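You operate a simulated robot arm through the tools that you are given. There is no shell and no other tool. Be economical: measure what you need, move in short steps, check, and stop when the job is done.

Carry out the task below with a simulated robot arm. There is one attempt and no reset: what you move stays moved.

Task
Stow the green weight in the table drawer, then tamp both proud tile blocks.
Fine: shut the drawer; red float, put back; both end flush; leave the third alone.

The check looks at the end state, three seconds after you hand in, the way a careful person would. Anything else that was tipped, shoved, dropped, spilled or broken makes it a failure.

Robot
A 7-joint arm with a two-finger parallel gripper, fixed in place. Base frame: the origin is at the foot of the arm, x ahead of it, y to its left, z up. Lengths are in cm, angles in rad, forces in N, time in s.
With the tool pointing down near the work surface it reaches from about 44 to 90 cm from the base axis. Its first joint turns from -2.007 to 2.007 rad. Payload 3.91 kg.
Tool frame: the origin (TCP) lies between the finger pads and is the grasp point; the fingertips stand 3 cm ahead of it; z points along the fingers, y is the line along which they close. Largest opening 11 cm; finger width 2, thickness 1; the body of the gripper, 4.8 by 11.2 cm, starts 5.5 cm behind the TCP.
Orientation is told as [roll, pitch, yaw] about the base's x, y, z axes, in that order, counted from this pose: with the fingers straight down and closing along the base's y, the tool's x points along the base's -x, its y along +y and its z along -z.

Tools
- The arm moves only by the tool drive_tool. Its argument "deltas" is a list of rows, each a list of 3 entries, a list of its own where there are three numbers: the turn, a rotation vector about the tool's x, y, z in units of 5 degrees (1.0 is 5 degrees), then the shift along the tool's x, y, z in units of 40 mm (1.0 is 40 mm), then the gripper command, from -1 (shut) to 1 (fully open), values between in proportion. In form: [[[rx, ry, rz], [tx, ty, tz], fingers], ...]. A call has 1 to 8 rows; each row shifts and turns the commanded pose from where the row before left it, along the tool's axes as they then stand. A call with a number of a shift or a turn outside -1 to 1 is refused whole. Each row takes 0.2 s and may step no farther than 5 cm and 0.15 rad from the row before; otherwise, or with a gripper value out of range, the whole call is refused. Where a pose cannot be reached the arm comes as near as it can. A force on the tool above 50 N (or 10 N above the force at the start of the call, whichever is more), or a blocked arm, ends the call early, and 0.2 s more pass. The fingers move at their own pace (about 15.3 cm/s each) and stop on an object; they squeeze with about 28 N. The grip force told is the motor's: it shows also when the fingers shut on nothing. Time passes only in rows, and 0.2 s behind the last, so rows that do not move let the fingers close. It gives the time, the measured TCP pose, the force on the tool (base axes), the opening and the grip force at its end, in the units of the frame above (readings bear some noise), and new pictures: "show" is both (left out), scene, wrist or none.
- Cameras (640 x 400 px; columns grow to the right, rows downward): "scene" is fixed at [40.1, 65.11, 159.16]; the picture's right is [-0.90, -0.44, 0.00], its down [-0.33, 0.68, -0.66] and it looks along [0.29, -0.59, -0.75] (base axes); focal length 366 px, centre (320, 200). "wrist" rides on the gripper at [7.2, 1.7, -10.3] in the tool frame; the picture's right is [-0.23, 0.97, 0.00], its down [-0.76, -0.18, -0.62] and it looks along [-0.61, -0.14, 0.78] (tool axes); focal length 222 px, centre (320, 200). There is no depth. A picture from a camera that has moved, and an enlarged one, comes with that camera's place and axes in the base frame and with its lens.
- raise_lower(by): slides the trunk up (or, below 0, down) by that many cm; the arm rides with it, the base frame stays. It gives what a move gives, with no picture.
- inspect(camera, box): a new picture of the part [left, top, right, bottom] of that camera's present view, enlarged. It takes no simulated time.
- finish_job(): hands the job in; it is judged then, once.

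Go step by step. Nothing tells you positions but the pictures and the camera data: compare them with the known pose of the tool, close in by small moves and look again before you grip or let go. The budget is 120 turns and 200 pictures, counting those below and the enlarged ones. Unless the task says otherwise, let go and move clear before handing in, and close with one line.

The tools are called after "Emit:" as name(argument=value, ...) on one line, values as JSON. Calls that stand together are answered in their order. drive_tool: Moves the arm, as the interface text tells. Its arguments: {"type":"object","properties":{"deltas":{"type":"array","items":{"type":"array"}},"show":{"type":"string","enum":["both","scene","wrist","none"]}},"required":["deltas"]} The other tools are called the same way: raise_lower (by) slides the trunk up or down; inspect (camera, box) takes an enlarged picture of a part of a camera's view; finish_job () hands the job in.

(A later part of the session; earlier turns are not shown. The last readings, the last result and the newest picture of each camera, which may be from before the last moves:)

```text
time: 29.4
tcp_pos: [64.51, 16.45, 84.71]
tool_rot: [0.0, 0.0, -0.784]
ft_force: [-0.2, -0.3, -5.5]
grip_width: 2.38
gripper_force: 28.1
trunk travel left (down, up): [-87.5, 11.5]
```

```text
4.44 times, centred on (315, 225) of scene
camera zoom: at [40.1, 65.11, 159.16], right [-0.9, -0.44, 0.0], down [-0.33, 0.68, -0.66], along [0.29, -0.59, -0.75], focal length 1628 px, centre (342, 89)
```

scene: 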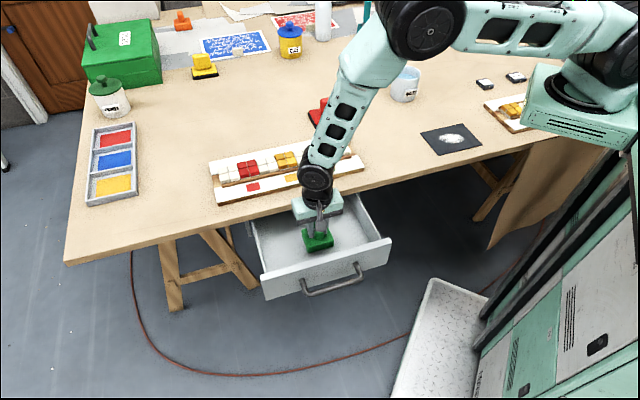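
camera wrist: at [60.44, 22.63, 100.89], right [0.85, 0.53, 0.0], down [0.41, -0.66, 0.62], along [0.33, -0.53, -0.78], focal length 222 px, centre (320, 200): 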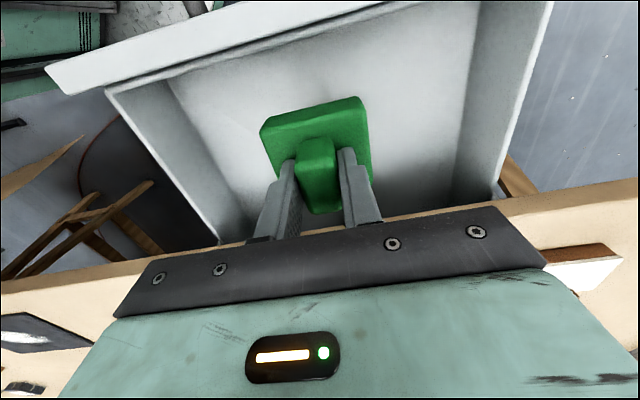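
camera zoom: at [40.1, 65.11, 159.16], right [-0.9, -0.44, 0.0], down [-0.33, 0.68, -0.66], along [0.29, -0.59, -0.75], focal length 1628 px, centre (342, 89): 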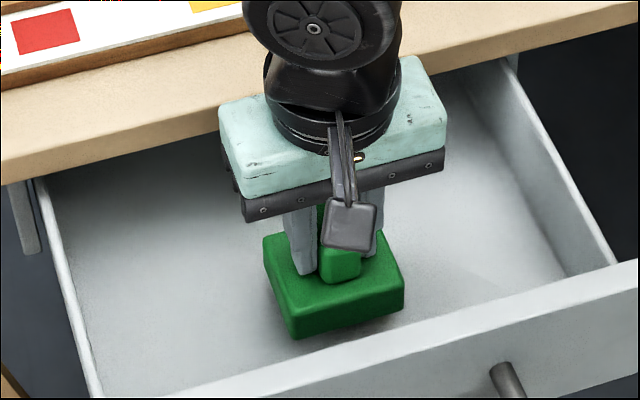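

Emit:
drive_tool(deltas=[[[0, 0, 0], [0, 0, 0.1], -1], [[0, 0, 0], [0, 0, 0.1], -1], [[0, 0, 0], [0, 0, 0.1], -1]], show="none")

Emit:
inspect(camera="scene", box=[270, 180, 360, 270])

```text
time: 30.2
tcp_pos: [64.57, 16.37, 83.41]
tool_rot: [0.0, -0.002, -0.784]
ft_force: [-0.3, -0.9, -5.8]
grip_width: 2.41
gripper_force: 28.5
trunk travel left (down, up): [-87.5, 11.5]
```

```text
4.44 times, centred on (315, 225) of scene
camera zoom: at [40.1, 65.11, 159.16], right [-0.9, -0.44, 0.0], down [-0.33, 0.68, -0.66], along [0.29, -0.59, -0.75], focal length 1628 px, centre (342, 89)
```

zoom: 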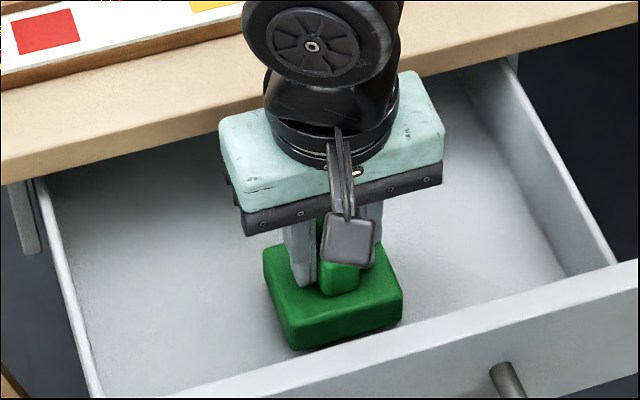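

Emit:
drive_tool(deltas=[[[0, 0, 0], [0, 0, 0.1], -1], [[0, 0, 0], [0, 0, 0.07], -1], [[0, 0, 0], [0, 0, 0.07], -1]], show="none")

Emit:
inspect(camera="scene", box=[270, 180, 360, 270])

```text
time: 31.0
tcp_pos: [64.6, 16.31, 82.56]
tool_rot: [0.003, -0.004, -0.785]
ft_force: [-1.1, -3.0, 21.2]
grip_width: 2.39
gripper_force: 28.3
trunk travel left (down, up): [-87.5, 11.5]
```

```text
4.44 times, centred on (315, 225) of scene
camera zoom: at [40.1, 65.11, 159.16], right [-0.9, -0.44, 0.0], down [-0.33, 0.68, -0.66], along [0.29, -0.59, -0.75], focal length 1628 px, centre (342, 89)
```

zoom: 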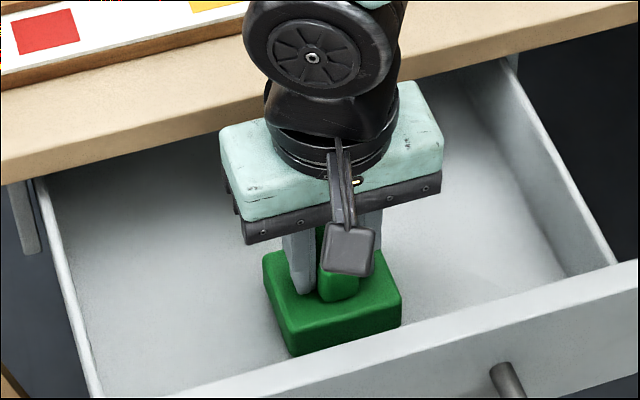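

The weight is on the drawer floor (the force turned to +21 N). I'll release and rise.

Emit:
drive_tool(deltas=[[[0, 0, 0], [0, 0, -0.05], -1], [[0, 0, 0], [0, 0, 0], 0], [[0, 0, 0], [0, 0, 0], 0], [[0, 0, 0], [0, 0, -0.5], 0], [[0, 0, 0], [0, 0, -1], 0], [[0, 0, 0], [0, 0, -1], 0], [[0, 0, 0], [0, 0, -1], 0], [[0, 0, 0], [0, 0, -1], 0]])

Emit:
inspect(camera="scene", box=[230, 160, 400, 300])

```text
time: 32.8
tcp_pos: [64.21, 16.48, 100.68]
tool_rot: [-0.003, -0.002, -0.785]
ft_force: [0.9, -0.8, 0.2]
grip_width: 5.53
gripper_force: 0.0
trunk travel left (down, up): [-87.5, 11.5]
camera wrist: at [60.37, 22.78, 110.98], right [0.85, 0.53, 0.0], down [0.41, -0.66, 0.62], along [0.33, -0.53, -0.78], focal length 222 px, centre (320, 200)
```

scene: 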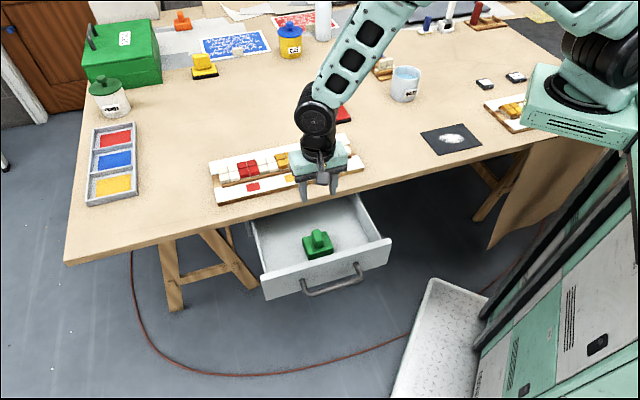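
wrist: 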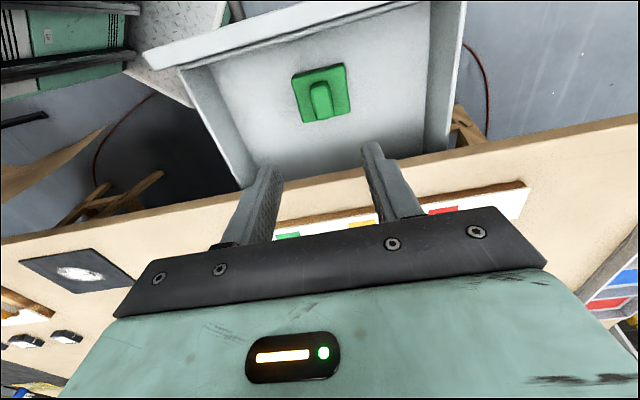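

```text
2.86 times, centred on (315, 230) of scene
camera zoom: at [40.1, 65.11, 159.16], right [-0.9, -0.44, 0.0], down [-0.33, 0.68, -0.66], along [0.29, -0.59, -0.75], focal length 1047 px, centre (334, 114)
```

zoom: 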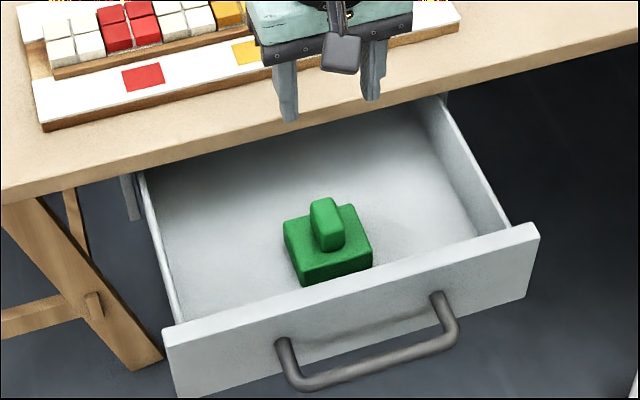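

The weight stands in the drawer. Now I'll shut the fingers, go around outside the handle and come down to push the bar.

Emit:
drive_tool(deltas=[[[0, 0, 0], [0.91, 0, 0], -1], [[0, 0, 0], [0.91, 0, 0], -1], [[0, 0, 0], [0.91, 0, 0], -1], [[0, 0, 0], [0.91, 0, 0], -1], [[0, 0, 0], [0.91, 0.1, 0], -1]], show="none")

Emit:
drive_tool(deltas=[[[0, 0, 0], [0, 0, 0.84], -1], [[0, 0, 0], [0, 0, 0.84], -1], [[0, 0, 0], [0, 0, 0.84], -1], [[0, 0, 0], [0, 0, 0.84], -1], [[0, 0, 0], [0, 0, 0.84], -1], [[0, 0, 0], [0, 0, 0.84], -1]])

Emit:
inspect(camera="scene", box=[250, 190, 420, 330])

```text
time: 34.0
tcp_pos: [52.07, 29.71, 100.6]
tool_rot: [0.0, -0.002, -0.788]
ft_force: [0.7, -0.9, -0.4]
grip_width: 0.0
gripper_force: 28.1
trunk travel left (down, up): [-87.5, 11.5]
```

```text
time: 35.4
tcp_pos: [51.9, 29.59, 80.56]
tool_rot: [-0.001, -0.001, -0.785]
ft_force: [-0.4, 0.1, 0.0]
grip_width: 0.0
gripper_force: 27.8
trunk travel left (down, up): [-87.5, 11.5]
camera wrist: at [48.01, 35.78, 90.99], right [0.85, 0.53, 0.0], down [0.41, -0.66, 0.62], along [0.33, -0.53, -0.78], focal length 222 px, centre (320, 200)
```

scene: 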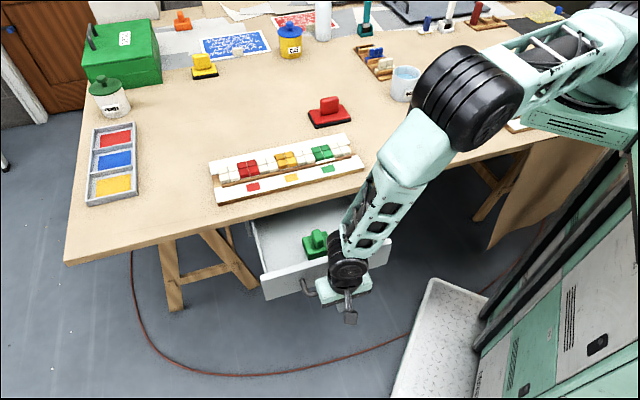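
wrist: 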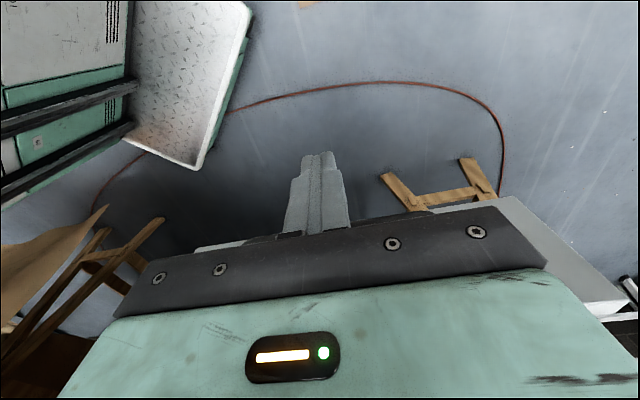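

```text
2.86 times, centred on (335, 260) of scene
camera zoom: at [40.1, 65.11, 159.16], right [-0.9, -0.44, 0.0], down [-0.33, 0.68, -0.66], along [0.29, -0.59, -0.75], focal length 1047 px, centre (277, 29)
```

zoom: 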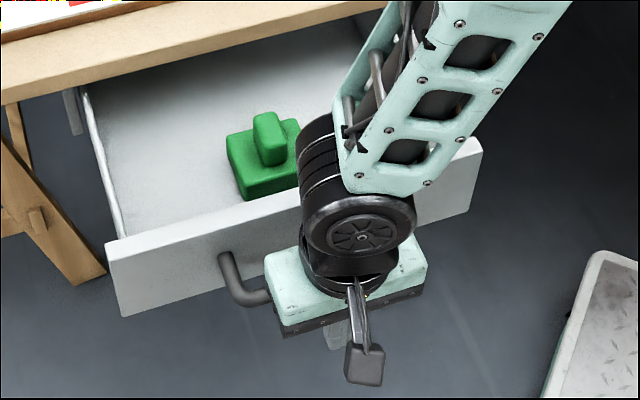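

The fingers are outside the bar. I'll push inward.

Emit:
drive_tool(deltas=[[[0, 0, 0], [-0.5, 0, 0], -1], [[0, 0, 0], [-0.4, 0, 0], -1], [[0, 0, 0], [-0.4, 0, 0], -1], [[0, 0, 0], [-0.4, 0, 0], -1], [[0, 0, 0], [-0.4, 0, 0], -1]], show="scene")

```text
time: 36.6
tcp_pos: [57.79, 23.56, 80.31]
tool_rot: [0.001, -0.001, -0.785]
ft_force: [0.2, 0.4, -0.2]
grip_width: 0.01
gripper_force: 27.9
trunk travel left (down, up): [-87.5, 11.5]
```

scene: 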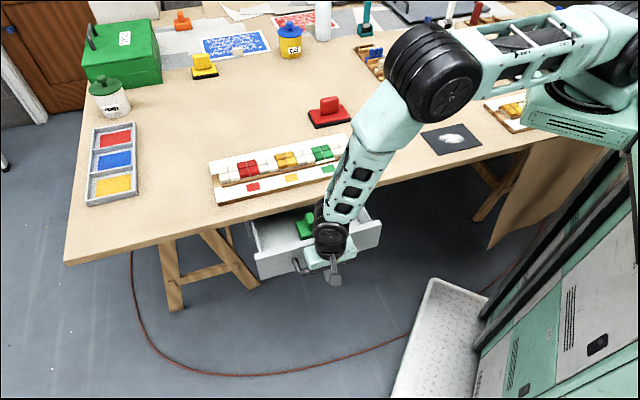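

Emit:
drive_tool(deltas=[[[0, 0, 0], [-0.5, 0, 0], -1], [[0, 0, 0], [-0.5, 0, 0], -1], [[0, 0, 0], [-0.5, 0, 0], -1], [[0, 0, 0], [-0.5, 0, 0], -1], [[0, 0, 0], [-0.5, 0, 0], -1]], show="scene")

Emit:
inspect(camera="scene", box=[230, 160, 400, 300])

```text
time: 37.8
tcp_pos: [65.09, 16.39, 80.67]
tool_rot: [0.0, -0.002, -0.786]
ft_force: [0.4, 0.0, 0.3]
grip_width: 0.0
gripper_force: 27.7
trunk travel left (down, up): [-87.5, 11.5]
```

scene: 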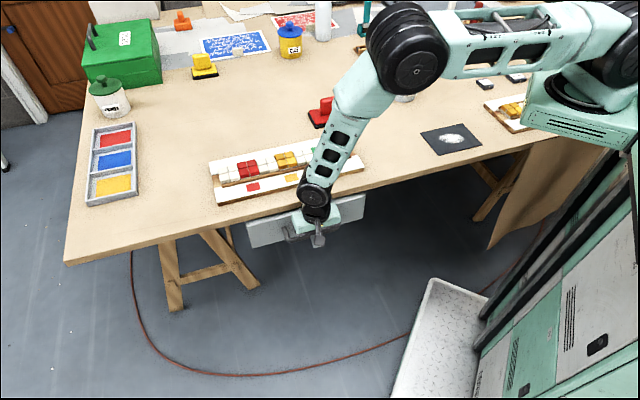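

```text
2.86 times, centred on (315, 230) of scene
camera zoom: at [40.1, 65.11, 159.16], right [-0.9, -0.44, 0.0], down [-0.33, 0.68, -0.66], along [0.29, -0.59, -0.75], focal length 1047 px, centre (334, 114)
```

zoom: 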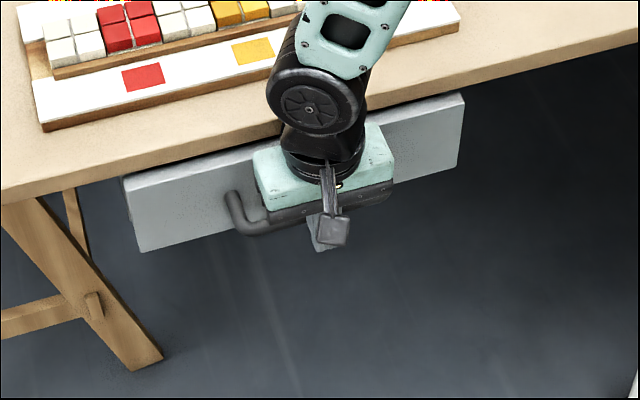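

The drawer is nearly home. I'll push slowly for the last centimetres.

Emit:
drive_tool(deltas=[[[0, 0, 0], [-0.25, 0, 0], -1], [[0, 0, 0], [-0.25, 0, 0], -1], [[0, 0, 0], [-0.2, 0, 0], -1], [[0, 0, 0], [-0.1, 0, 0], -1]], show="none")

Emit:
inspect(camera="scene", box=[230, 160, 400, 300])

```text
time: 38.8
tcp_pos: [66.96, 14.68, 80.74]
tool_rot: [0.0, 0.004, -0.783]
ft_force: [-18.0, 22.4, 5.4]
grip_width: 0.01
gripper_force: 28.1
trunk travel left (down, up): [-87.5, 11.5]
```

```text
2.86 times, centred on (315, 230) of scene
camera zoom: at [40.1, 65.11, 159.16], right [-0.9, -0.44, 0.0], down [-0.33, 0.68, -0.66], along [0.29, -0.59, -0.75], focal length 1047 px, centre (334, 114)
```

zoom: 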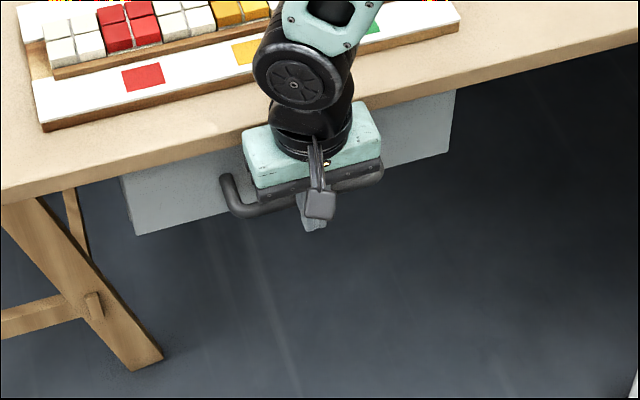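

It met its stop with 29 N of push. I'll back off, rise and compare with the start picture.

Emit:
drive_tool(deltas=[[[0, 0, 0], [0.3, 0, 0], -1], [[0, 0, 0], [0.9, 0, 0], -1], [[0, 0, 0], [0, 0, -1], -1], [[0, 0, 0], [0, 0, -1], -1], [[0, 0, 0], [0, 0, -1], -1], [[0, 0, 0], [0, 0, -1], -1], [[0, 0, 0], [0, 0, -1], -1], [[0, 0, 0], [0, 0, -1], 0]])

Emit:
inspect(camera="scene", box=[190, 80, 390, 250])

```text
time: 40.6
tcp_pos: [64.11, 17.46, 104.26]
tool_rot: [-0.004, -0.001, -0.784]
ft_force: [-0.3, 0.9, 0.4]
grip_width: 5.5
gripper_force: 0.0
trunk travel left (down, up): [-87.5, 11.5]
camera wrist: at [60.14, 23.62, 114.63], right [0.85, 0.53, 0.0], down [0.41, -0.66, 0.62], along [0.33, -0.53, -0.78], focal length 222 px, centre (320, 200)
```

scene: 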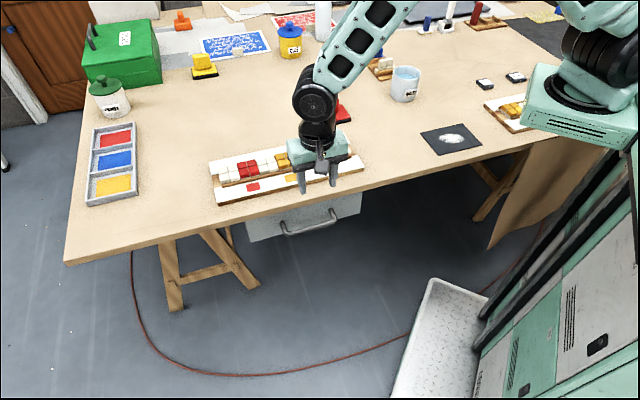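
wrist: 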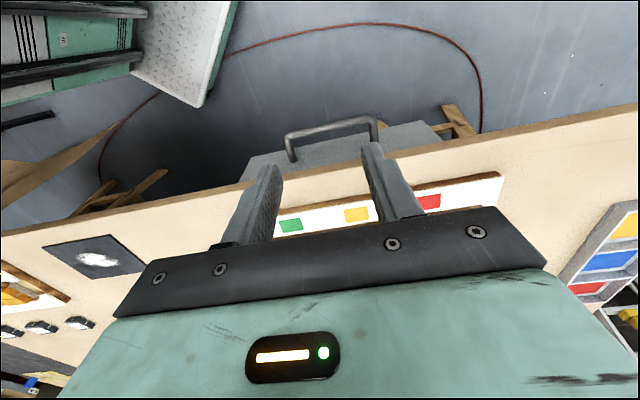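

```text
2.35 times, centred on (290, 165) of scene
camera zoom: at [40.1, 65.11, 159.16], right [-0.9, -0.44, 0.0], down [-0.33, 0.68, -0.66], along [0.29, -0.59, -0.75], focal length 862 px, centre (391, 282)
```

zoom: 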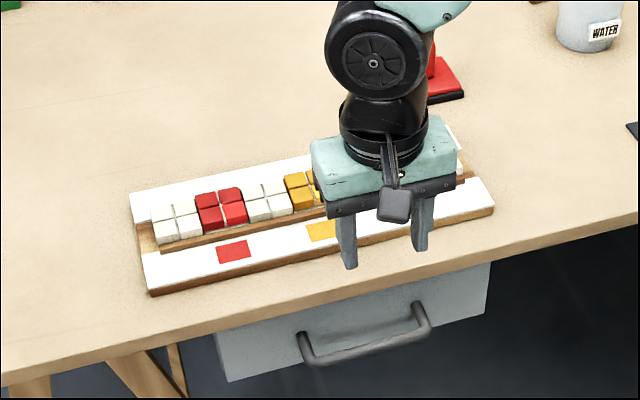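

The drawer is shut just as at the start. Next is the red float at about (80, -23). Its handle runs along the edge direction, so I'll turn back to close across it.

Emit:
drive_tool(deltas=[[[0, 0, -1], [0, 0, -0.25], 0], [[0, 0, -1], [0, 0, -0.25], 0], [[0, 0, -1], [0, 0, -0.25], 0], [[0, 0, -1], [0, 0, -0.25], 0], [[0, 0, -1], [0, 0, -0.25], 0], [[0, 0, -1], [0, 0, -0.25], 0], [[0, 0, -1], [0, 0, -0.25], 0], [[0, 0, -1], [0, 0, -0.25], 0]], show="none")

Emit:
drive_tool(deltas=[[[0, 0, -1], [0, 0, 0], 0], [[0, 0, -1], [0, 0, 0], 0], [[0, 0, -1], [0, 0, 0], 0], [[0, 0, -1], [0, 0, 0], 0], [[0, 0, -1], [0, 0, 0], 0], [[0, 0, -1], [0, 0, 0], 0], [[0, 0, -1], [0, 0, 0], 0], [[0, 0, -1], [0, 0, 0], 0]], show="none")

Emit:
drive_tool(deltas=[[[0, 0, -1], [0, 0, 0], 0], [[0, 0, -1], [0, 0, 0], 0], [[0, 0, 0], [0.6, -0.8, 0], 0], [[0, 0, 0], [0.6, -0.8, 0], 0], [[0, 0, 0], [0.6, -0.8, 0], 0], [[0, 0, 0], [0.6, -0.8, 0], 0]])

```text
time: 42.4
tcp_pos: [63.8, 17.68, 112.49]
tool_rot: [-0.002, -0.003, -0.084]
ft_force: [-0.4, 0.4, -0.2]
grip_width: 5.48
gripper_force: 0.1
trunk travel left (down, up): [-87.5, 11.5]
```

```text
time: 44.2
tcp_pos: [63.84, 17.75, 112.51]
tool_rot: [-0.002, 0.001, 0.61]
ft_force: [0.0, -0.1, -0.2]
grip_width: 5.5
gripper_force: 0.1
trunk travel left (down, up): [-87.5, 11.5]
```

```text
time: 45.6
tcp_pos: [66.41, 1.85, 112.48]
tool_rot: [0.0, -0.001, 0.786]
ft_force: [0.7, -0.3, -0.5]
grip_width: 5.49
gripper_force: 0.0
trunk travel left (down, up): [-87.5, 11.5]
camera wrist: at [60.11, -2.18, 122.84], right [-0.53, 0.85, 0.0], down [0.66, 0.41, 0.62], along [0.53, 0.33, -0.78], focal length 222 px, centre (320, 200)
```

scene: 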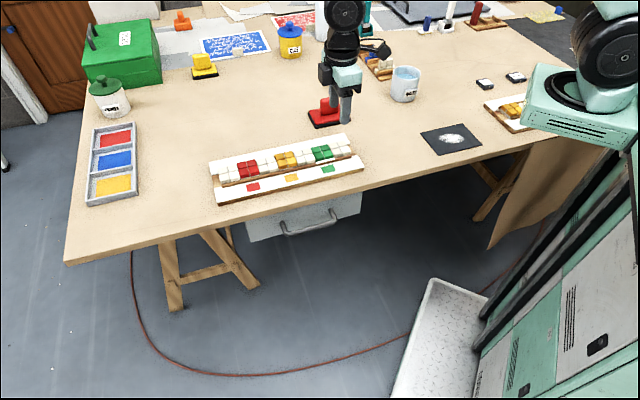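
wrist: 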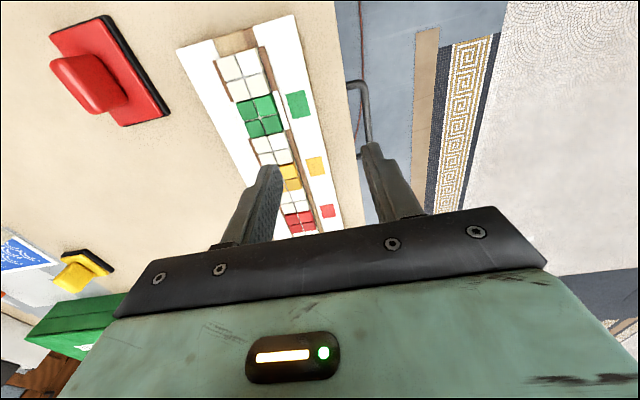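

Emit:
inspect(camera="wrist", box=[30, 0, 190, 140])

Emit:
inspect(camera="wrist", box=[170, 10, 370, 240])

Emit:
inspect(camera="scene", box=[280, 110, 370, 190])

```text
2.86 times, centred on (110, 70) of wrist
camera zoom: at [60.11, -2.18, 122.84], right [-0.53, 0.85, 0.0], down [0.66, 0.41, 0.62], along [0.53, 0.33, -0.78], focal length 635 px, centre (920, 571)
```

zoom: 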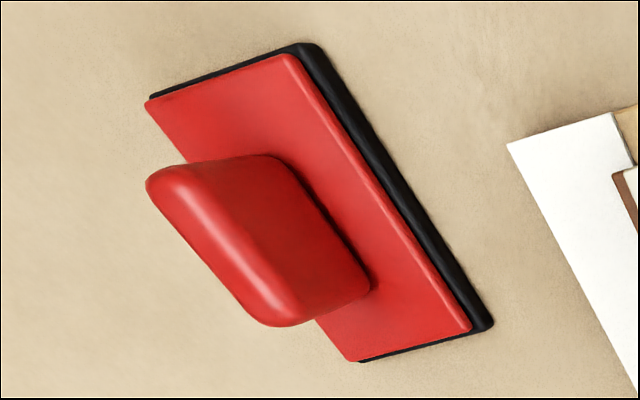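

```text
1.74 times, centred on (270, 125) of wrist
camera zoom: at [60.11, -2.18, 122.84], right [-0.53, 0.85, 0.0], down [0.66, 0.41, 0.62], along [0.53, 0.33, -0.78], focal length 386 px, centre (407, 330)
```

zoom: 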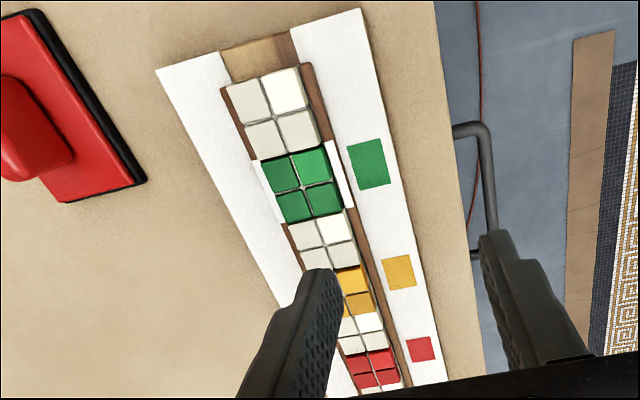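

```text
5.00 times, centred on (325, 150) of scene
camera zoom: at [40.1, 65.11, 159.16], right [-0.9, -0.44, 0.0], down [-0.33, 0.68, -0.66], along [0.29, -0.59, -0.75], focal length 1832 px, centre (295, 450)
```

zoom: 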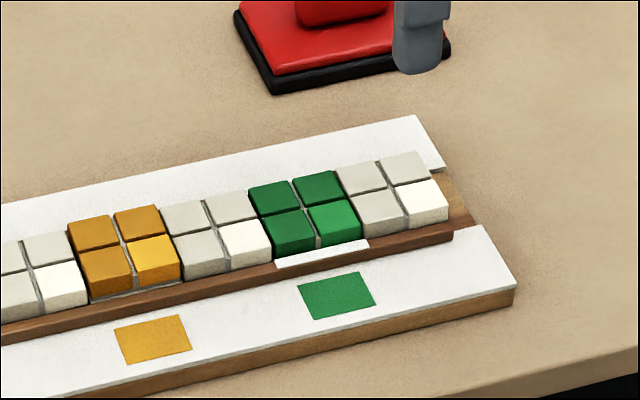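

The float is centred at about (80, -23), aligned with the board. Its handle top is near z = 95. I'll move above it.

Emit:
drive_tool(deltas=[[[0, 0, 0], [0.25, -0.84, 0], 0], [[0, 0, 0], [0.25, -0.84, 0], 0], [[0, 0, 0], [0.25, -0.84, 0], 0], [[0, 0, 0], [0.25, -0.84, 0], 0], [[0, 0, 0], [0.25, -0.84, 0], 0], [[0, 0, 0], [0.25, -0.84, 0], 0], [[0, 0, 0], [0.25, -0.84, 0.4], 0], [[0, 0, 0], [0.25, -0.84, 0.6], 0]])

Emit:
inspect(camera="wrist", box=[220, 40, 420, 220])

Emit:
inspect(camera="scene", box=[200, 110, 380, 200])

```text
time: 47.4
tcp_pos: [79.45, -22.82, 108.36]
tool_rot: [-0.002, 0.001, 0.787]
ft_force: [-0.5, 0.4, 1.3]
grip_width: 5.48
gripper_force: 0.0
trunk travel left (down, up): [-87.5, 11.5]
camera wrist: at [73.19, -26.84, 118.6], right [-0.53, 0.85, 0.0], down [0.66, 0.41, 0.62], along [0.53, 0.33, -0.78], focal length 222 px, centre (320, 200)
```

scene: 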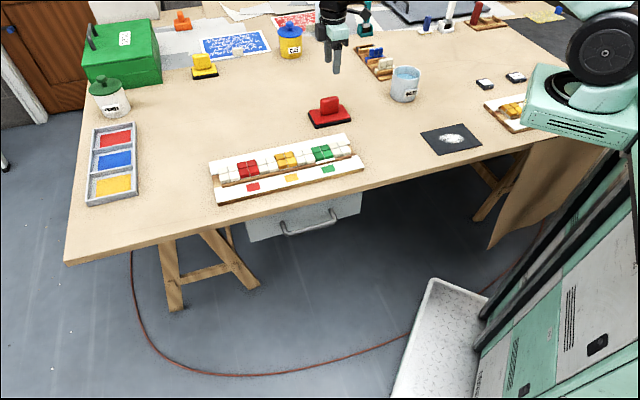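
wrist: 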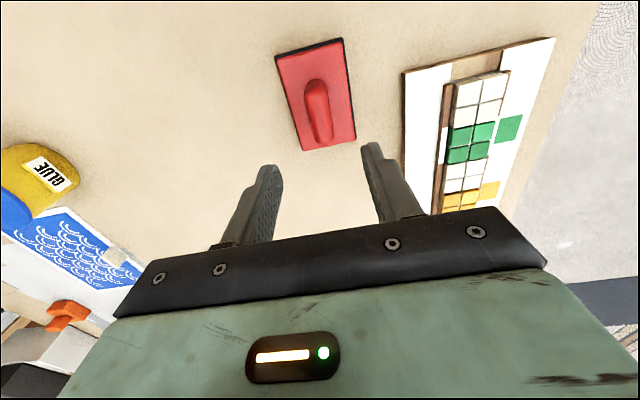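

```text
2.22 times, centred on (320, 130) of wrist
camera zoom: at [73.19, -26.84, 118.6], right [-0.53, 0.85, 0.0], down [0.66, 0.41, 0.62], along [0.53, 0.33, -0.78], focal length 494 px, centre (320, 356)
```

zoom: 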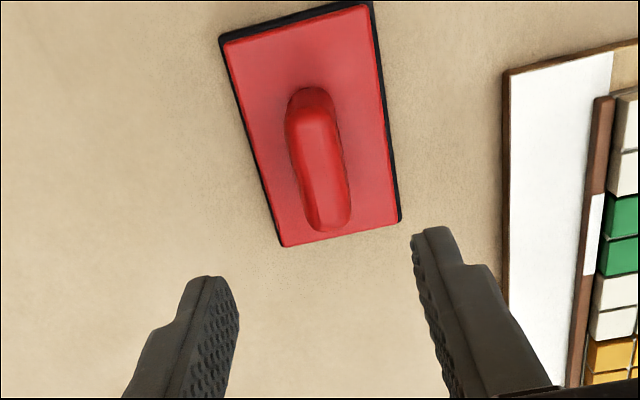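

```text
3.56 times, centred on (290, 155) of scene
camera zoom: at [40.1, 65.11, 159.16], right [-0.9, -0.44, 0.0], down [-0.33, 0.68, -0.66], along [0.29, -0.59, -0.75], focal length 1303 px, centre (427, 360)
```

zoom: 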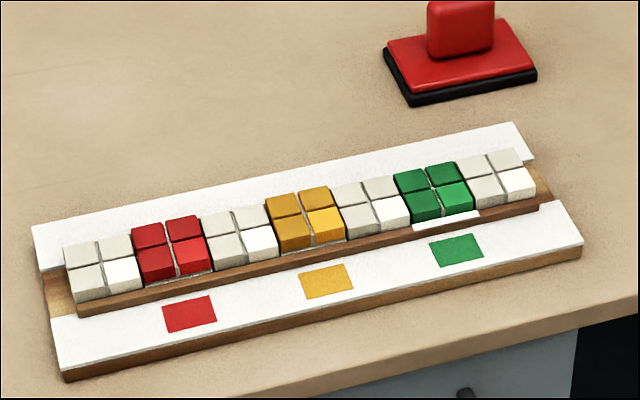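

I'm well centred over the handle. I'll descend to just above it.

Emit:
drive_tool(deltas=[[[0, 0, 0], [-0.05, 0, 0.9], 0], [[0, 0, 0], [0, 0, 0.9], 0], [[0, 0, 0], [0, 0, 0.6], 0]], show="none")

Emit:
inspect(camera="wrist", box=[220, 60, 420, 240])

Emit:
inspect(camera="scene", box=[290, 50, 370, 140])

```text
time: 48.2
tcp_pos: [79.75, -22.85, 98.83]
tool_rot: [-0.002, -0.001, 0.785]
ft_force: [0.3, 0.0, 0.2]
grip_width: 5.48
gripper_force: 0.1
trunk travel left (down, up): [-87.5, 11.5]
```

```text
2.22 times, centred on (320, 150) of wrist
camera zoom: at [73.46, -26.91, 109.1], right [-0.53, 0.85, 0.0], down [0.66, 0.41, 0.62], along [0.53, 0.33, -0.78], focal length 494 px, centre (320, 311)
```

zoom: 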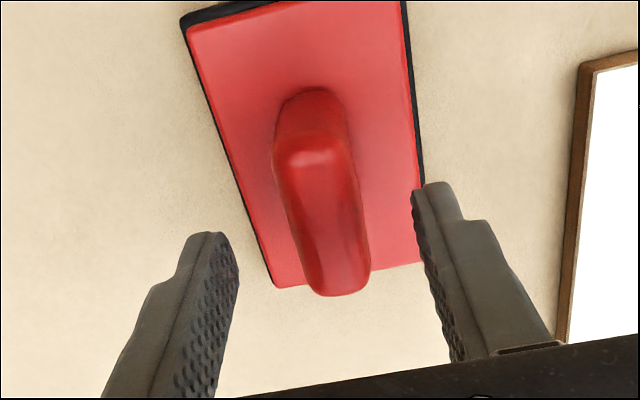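

```text
4.44 times, centred on (330, 95) of scene
camera zoom: at [40.1, 65.11, 159.16], right [-0.9, -0.44, 0.0], down [-0.33, 0.68, -0.66], along [0.29, -0.59, -0.75], focal length 1628 px, centre (276, 667)
```

zoom: 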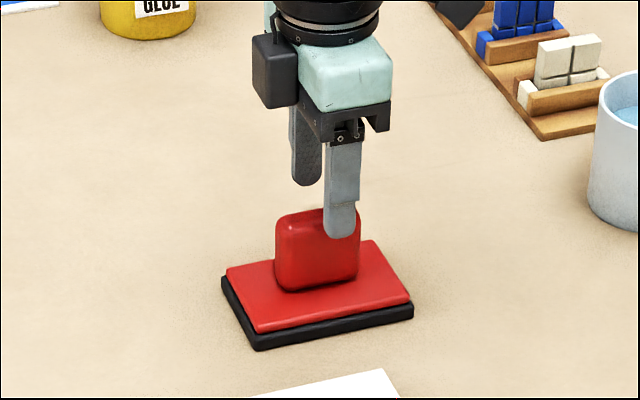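

Emit:
drive_tool(deltas=[[[0, 0, 0], [-0.06, 0, 0.5], 0], [[0, 0, 0], [0, 0, 0.45], 0]], show="none")

Emit:
inspect(camera="wrist", box=[220, 60, 420, 240])

Emit:
inspect(camera="scene", box=[290, 50, 370, 140])

```text
time: 48.8
tcp_pos: [79.61, -22.28, 95.0]
tool_rot: [-0.001, 0.001, 0.786]
ft_force: [-0.5, -0.5, -0.2]
grip_width: 5.49
gripper_force: 0.0
trunk travel left (down, up): [-87.5, 11.5]
```

```text
2.22 times, centred on (320, 150) of wrist
camera zoom: at [73.39, -26.5, 105.39], right [-0.53, 0.85, 0.0], down [0.66, 0.41, 0.62], along [0.53, 0.33, -0.78], focal length 494 px, centre (320, 311)
```

zoom: 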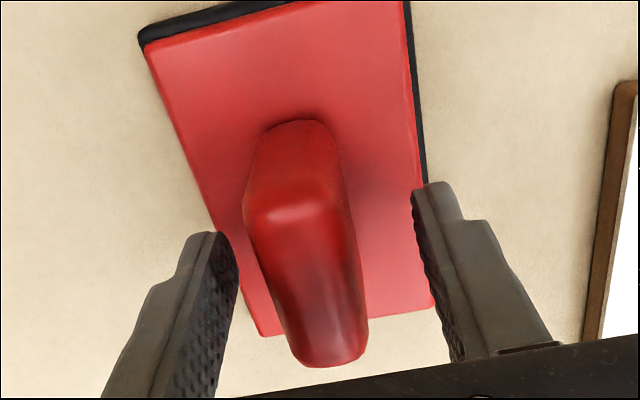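

```text
4.44 times, centred on (330, 95) of scene
camera zoom: at [40.1, 65.11, 159.16], right [-0.9, -0.44, 0.0], down [-0.33, 0.68, -0.66], along [0.29, -0.59, -0.75], focal length 1628 px, centre (276, 667)
```

zoom: 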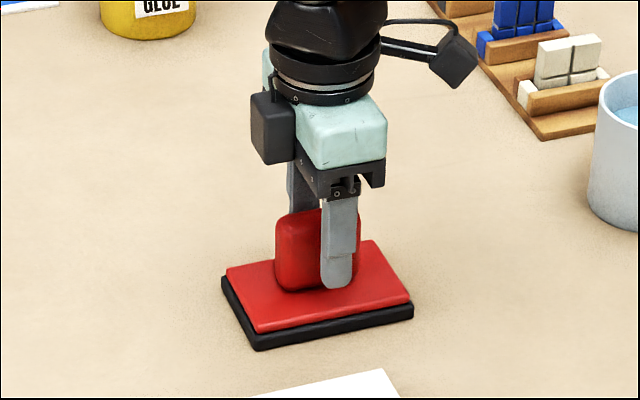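

Emit:
drive_tool(deltas=[[[0, 0, 0], [-0.08, -0.08, 0.1], 0], [[0, 0, 0], [0, 0, 0], -1], [[0, 0, 0], [0, 0, 0], -1]], show="wrist")

Emit:
inspect(camera="scene", box=[290, 50, 370, 140])

```text
time: 49.6
tcp_pos: [80.25, -22.51, 94.8]
tool_rot: [-0.001, 0.0, 0.783]
ft_force: [0.9, 0.0, -0.3]
grip_width: 2.37
gripper_force: 27.7
trunk travel left (down, up): [-87.5, 11.5]
camera wrist: at [73.88, -26.49, 105.1], right [-0.53, 0.85, 0.0], down [0.66, 0.41, 0.62], along [0.53, 0.33, -0.78], focal length 222 px, centre (320, 200)
```

wrist: 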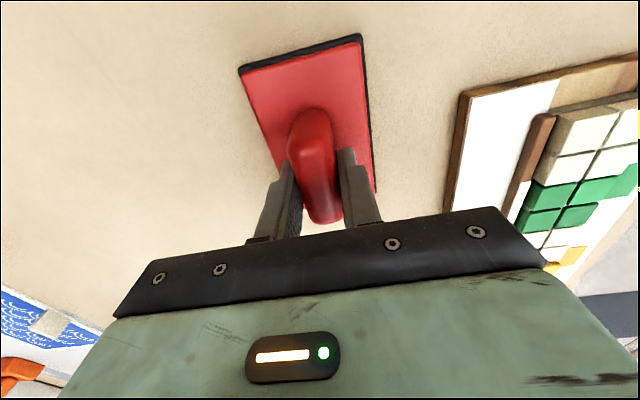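

```text
4.44 times, centred on (330, 95) of scene
camera zoom: at [40.1, 65.11, 159.16], right [-0.9, -0.44, 0.0], down [-0.33, 0.68, -0.66], along [0.29, -0.59, -0.75], focal length 1628 px, centre (276, 667)
```

zoom: 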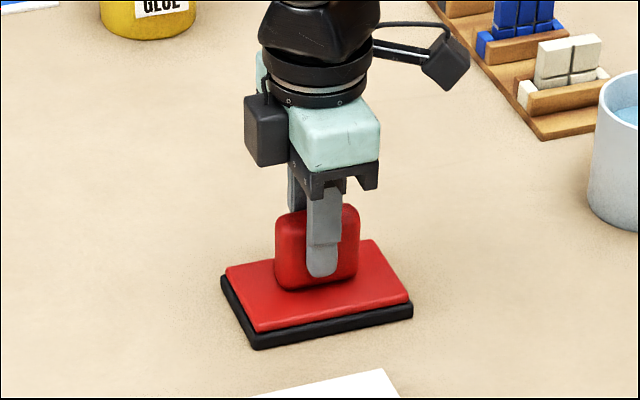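

The float is held. I'll remember the put-back pose: TCP about (80.1, -22.5, 94.8), yaw 0.785. Now I'll lift and carry it above the amber block.

Emit:
drive_tool(deltas=[[[0, 0, 0], [0, 0, -0.1], -1], [[0, 0, 0], [0, 0, -0.5], -1], [[0, 0, 0], [0, 0, -0.8], -1], [[0, 0, 0], [0, 0, -0.8], -1], [[0, 0, 0], [0, 0, -0.6], -1]], show="none")

Emit:
drive_tool(deltas=[[[0, 0, 0], [-0.58, 0.56, 0], -1], [[0, 0, 0], [-0.58, 0.56, 0], -1], [[0, 0, 0], [-0.58, 0.56, 0], -1], [[0, 0, 0], [-0.58, 0.56, 0], -1], [[0, 0, 0], [-0.58, 0.56, 0], -1], [[0, 0, 0], [-0.58, 0.56, 0], -1], [[0, 0, 0], [-0.58, 0.56, 0], -1], [[0, 0, 0], [-0.58, 0.56, 0], -1]])

Emit:
inspect(camera="scene", box=[200, 90, 380, 200])

```text
time: 50.8
tcp_pos: [79.91, -22.43, 106.16]
tool_rot: [0.0, 0.0, 0.786]
ft_force: [-0.4, -0.7, -2.2]
grip_width: 2.4
gripper_force: 27.9
trunk travel left (down, up): [-87.5, 11.5]
```

```text
time: 52.6
tcp_pos: [80.67, 3.45, 106.39]
tool_rot: [-0.002, 0.001, 0.783]
ft_force: [-0.5, 0.5, -1.5]
grip_width: 2.37
gripper_force: 28.2
trunk travel left (down, up): [-87.5, 11.5]
camera wrist: at [74.41, -0.62, 116.58], right [-0.53, 0.85, 0.0], down [0.66, 0.41, 0.62], along [0.53, 0.33, -0.78], focal length 222 px, centre (320, 200)
```

scene: 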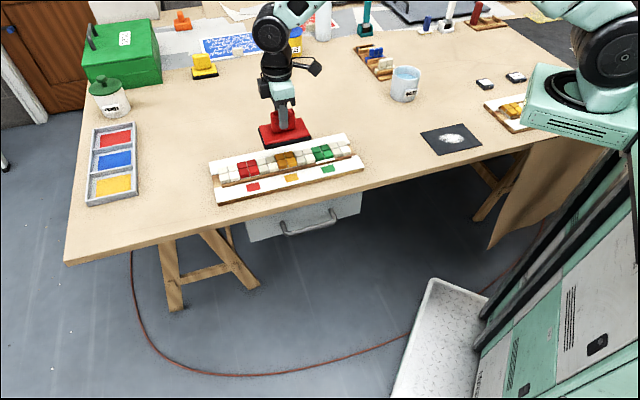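
wrist: 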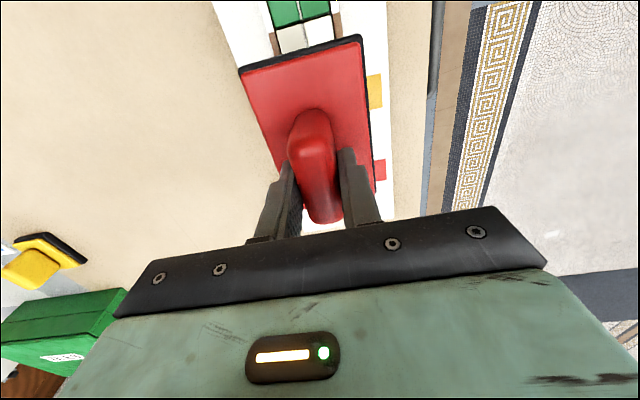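

```text
3.56 times, centred on (290, 145) of scene
camera zoom: at [40.1, 65.11, 159.16], right [-0.9, -0.44, 0.0], down [-0.33, 0.68, -0.66], along [0.29, -0.59, -0.75], focal length 1303 px, centre (427, 396)
```

zoom: 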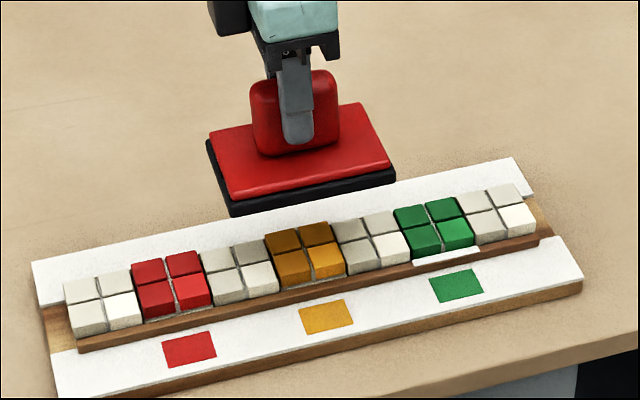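

The float is about 1 cm short of amber's centre in both directions. I'll correct and lower to about 1 cm above the tiles.

Emit:
drive_tool(deltas=[[[0, 0, 0], [-0.22, 0.27, 0.5], -1], [[0, 0, 0], [0, 0, 0.5], -1], [[0, 0, 0], [0, 0, 0.3], -1]])

Emit:
inspect(camera="scene", box=[220, 110, 350, 200])

Emit:
inspect(camera="wrist", box=[200, 0, 420, 200])

```text
time: 53.4
tcp_pos: [80.54, 4.58, 101.03]
tool_rot: [0.0, -0.001, 0.786]
ft_force: [-0.3, -0.2, -1.7]
grip_width: 2.39
gripper_force: 27.5
trunk travel left (down, up): [-87.5, 11.5]
camera wrist: at [74.27, 0.66, 111.35], right [-0.53, 0.85, 0.0], down [0.66, 0.41, 0.62], along [0.53, 0.33, -0.78], focal length 222 px, centre (320, 200)
```

scene: 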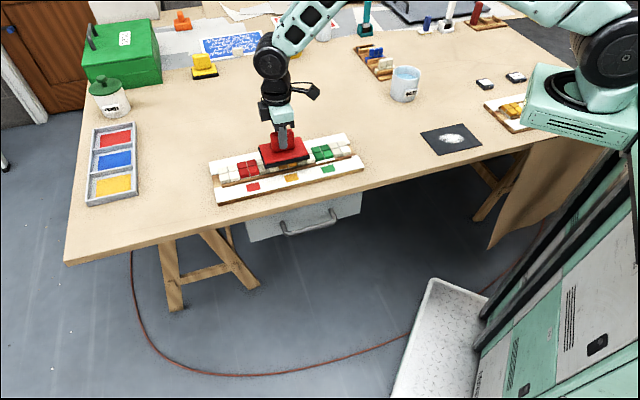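
wrist: 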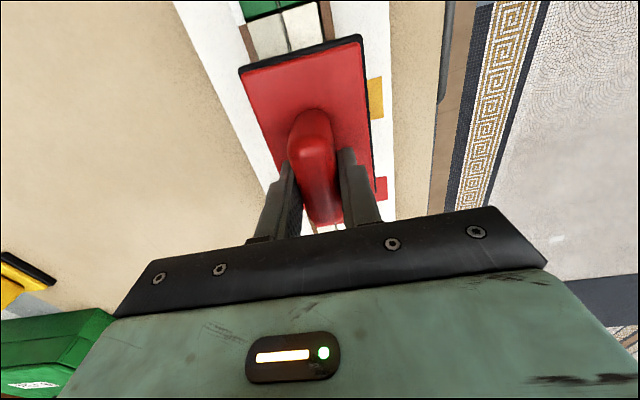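

```text
4.44 times, centred on (285, 155) of scene
camera zoom: at [40.1, 65.11, 159.16], right [-0.9, -0.44, 0.0], down [-0.33, 0.68, -0.66], along [0.29, -0.59, -0.75], focal length 1628 px, centre (476, 400)
```

zoom: 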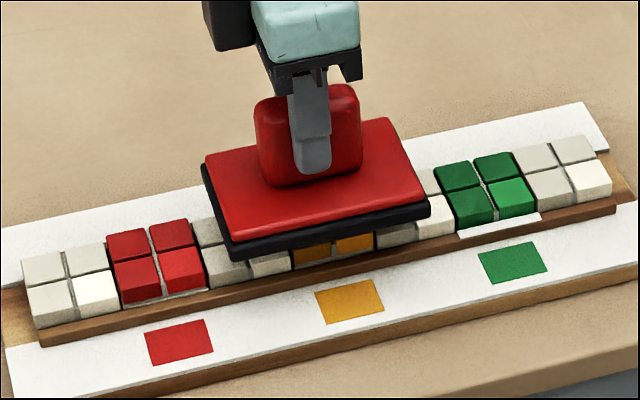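

```text
2.00 times, centred on (310, 100) of wrist
camera zoom: at [74.27, 0.66, 111.35], right [-0.53, 0.85, 0.0], down [0.66, 0.41, 0.62], along [0.53, 0.33, -0.78], focal length 444 px, centre (340, 400)
```

zoom: 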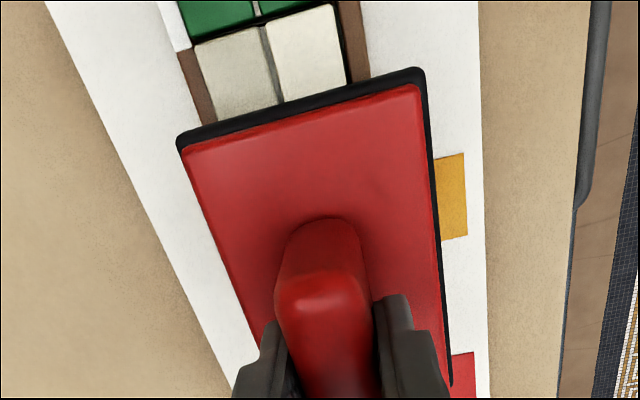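

Emit:
drive_tool(deltas=[[[0, 0, 0], [0, 0, 0.2], -1], [[0, 0, 0], [0, 0, 0.1], -1]], show="none")

Emit:
inspect(camera="scene", box=[240, 120, 340, 190])

Emit:
inspect(camera="wrist", box=[200, 0, 420, 200])

```text
time: 54.0
tcp_pos: [80.63, 4.7, 99.83]
tool_rot: [-0.002, 0.001, 0.786]
ft_force: [0.0, -0.2, -1.0]
grip_width: 2.36
gripper_force: 28.4
trunk travel left (down, up): [-87.5, 11.5]
```

```text
5.71 times, centred on (290, 155) of scene
camera zoom: at [40.1, 65.11, 159.16], right [-0.9, -0.44, 0.0], down [-0.33, 0.68, -0.66], along [0.29, -0.59, -0.75], focal length 2094 px, centre (491, 457)
```

zoom: 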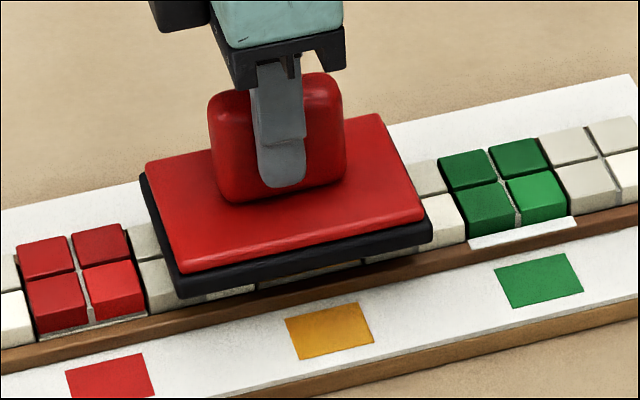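

```text
2.00 times, centred on (310, 100) of wrist
camera zoom: at [74.32, 0.71, 110.17], right [-0.53, 0.85, 0.0], down [0.66, 0.41, 0.62], along [0.53, 0.33, -0.78], focal length 444 px, centre (340, 400)
```

zoom: 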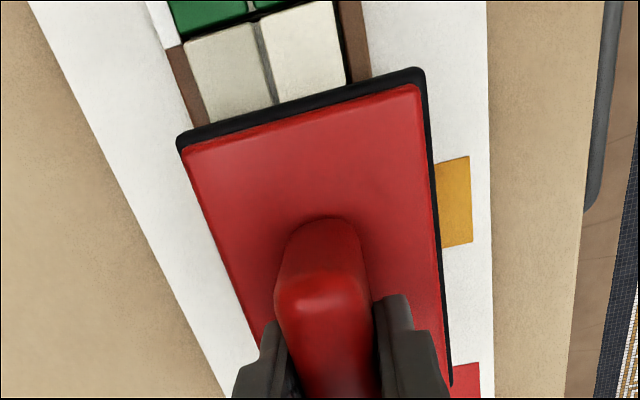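

Along the strip the float is centred, but it sits about 0.7 cm too far outward. I'll correct that and lower in small steps to feel the contact.

Emit:
drive_tool(deltas=[[[0, 0, 0], [0, -0.17, 0], -1], [[0, 0, 0], [0, 0, 0.05], -1], [[0, 0, 0], [0, 0, 0.05], -1]], show="none")

Emit:
inspect(camera="scene", box=[240, 120, 340, 190])

```text
time: 54.8
tcp_pos: [81.02, 4.22, 99.37]
tool_rot: [-0.002, -0.001, 0.784]
ft_force: [0.4, -0.6, -1.2]
grip_width: 2.37
gripper_force: 27.7
trunk travel left (down, up): [-87.5, 11.5]
```

```text
5.71 times, centred on (290, 155) of scene
camera zoom: at [40.1, 65.11, 159.16], right [-0.9, -0.44, 0.0], down [-0.33, 0.68, -0.66], along [0.29, -0.59, -0.75], focal length 2094 px, centre (491, 457)
```

zoom: 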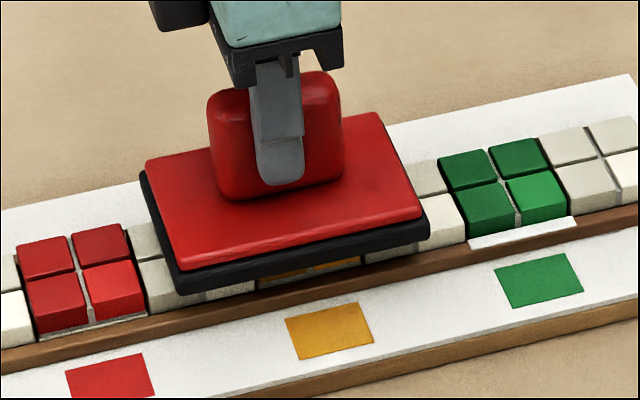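

Emit:
drive_tool(deltas=[[[0, 0, 0], [0, 0, 0.05], -1], [[0, 0, 0], [0, 0, 0.05], -1], [[0, 0, 0], [0, 0, 0.05], -1]], show="none")

Emit:
inspect(camera="scene", box=[240, 120, 340, 190])

```text
time: 55.6
tcp_pos: [80.98, 4.18, 98.71]
tool_rot: [-0.002, -0.001, 0.784]
ft_force: [-0.5, -1.4, 3.2]
grip_width: 2.37
gripper_force: 27.9
trunk travel left (down, up): [-87.5, 11.5]
```

```text
5.71 times, centred on (290, 155) of scene
camera zoom: at [40.1, 65.11, 159.16], right [-0.9, -0.44, 0.0], down [-0.33, 0.68, -0.66], along [0.29, -0.59, -0.75], focal length 2094 px, centre (491, 457)
```

zoom: 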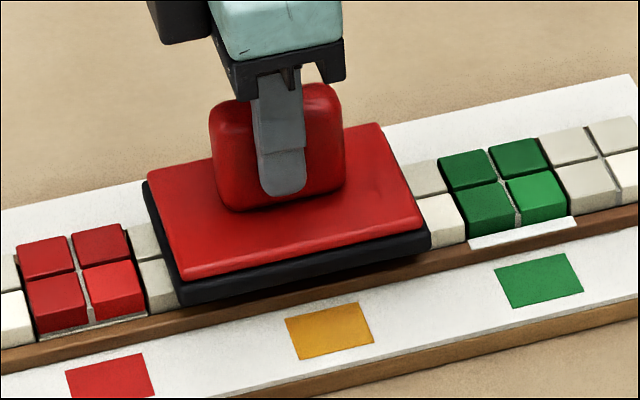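

First contact is at about 98.8. I'll keep pressing in small steps.

Emit:
drive_tool(deltas=[[[0, 0, 0], [0, 0, 0.04], -1], [[0, 0, 0], [0, 0, 0.04], -1]], show="none")

Emit:
drive_tool(deltas=[[[0, 0, 0], [0, 0, 0.04], -1], [[0, 0, 0], [0, 0, 0.04], -1]], show="none")

```text
time: 56.2
tcp_pos: [81.01, 4.14, 98.42]
tool_rot: [-0.003, -0.002, 0.784]
ft_force: [-2.4, -2.2, 17.4]
grip_width: 2.38
gripper_force: 27.8
trunk travel left (down, up): [-87.5, 11.5]
```

```text
time: 56.8
tcp_pos: [81.01, 4.22, 98.29]
tool_rot: [-0.004, -0.003, 0.783]
ft_force: [-3.8, -8.2, 37.0]
grip_width: 2.39
gripper_force: 27.8
trunk travel left (down, up): [-87.5, 11.5]
```

Emit:
inspect(camera="scene", box=[250, 135, 330, 185])

Emit:
drive_tool(deltas=[[[0, 0, 0], [0, 0, 0.03], -1], [[0, 0, 0], [0, 0, 0.0], -1]], show="none")

```text
8.00 times, centred on (290, 160) of scene
camera zoom: at [40.1, 65.11, 159.16], right [-0.9, -0.44, 0.0], down [-0.33, 0.68, -0.66], along [0.29, -0.59, -0.75], focal length 2931 px, centre (560, 520)
```

zoom: 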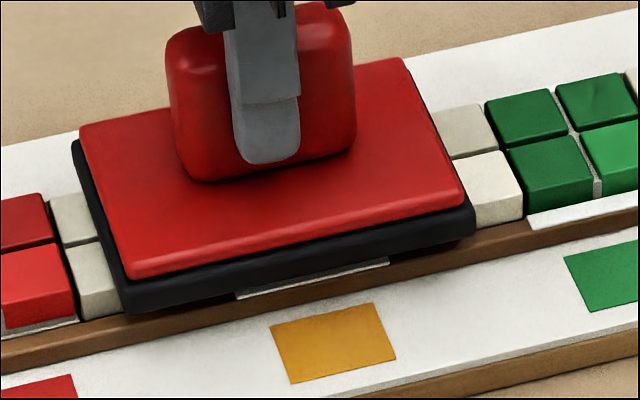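

```text
time: 57.4
tcp_pos: [81.09, 4.32, 98.16]
tool_rot: [-0.003, -0.006, 0.785]
ft_force: [1.5, -5.1, 36.7]
grip_width: 2.37
gripper_force: 28.3
trunk travel left (down, up): [-87.5, 11.5]
```

The mortar is squeezing out under amber, just like at green. I'll hold and press a bit more to see whether it has bottomed on the neighbours.

Emit:
drive_tool(deltas=[[[0, 0, 0], [0, 0, 0.0], -1], [[0, 0, 0], [0, 0, 0.0], -1], [[0, 0, 0], [0, 0, 0.0], -1]], show="none")

Emit:
drive_tool(deltas=[[[0, 0, 0], [0, 0, 0.02], -1], [[0, 0, 0], [0, 0, 0.0], -1]], show="none")

```text
time: 58.2
tcp_pos: [81.06, 4.27, 98.13]
tool_rot: [-0.005, -0.003, 0.785]
ft_force: [5.0, -5.1, 35.4]
grip_width: 2.35
gripper_force: 28.3
trunk travel left (down, up): [-87.5, 11.5]
```

```text
time: 58.8
tcp_pos: [81.05, 4.11, 98.14]
tool_rot: [-0.006, -0.005, 0.786]
ft_force: [7.2, -4.0, 38.1]
grip_width: 2.36
gripper_force: 28.0
trunk travel left (down, up): [-87.5, 11.5]
```

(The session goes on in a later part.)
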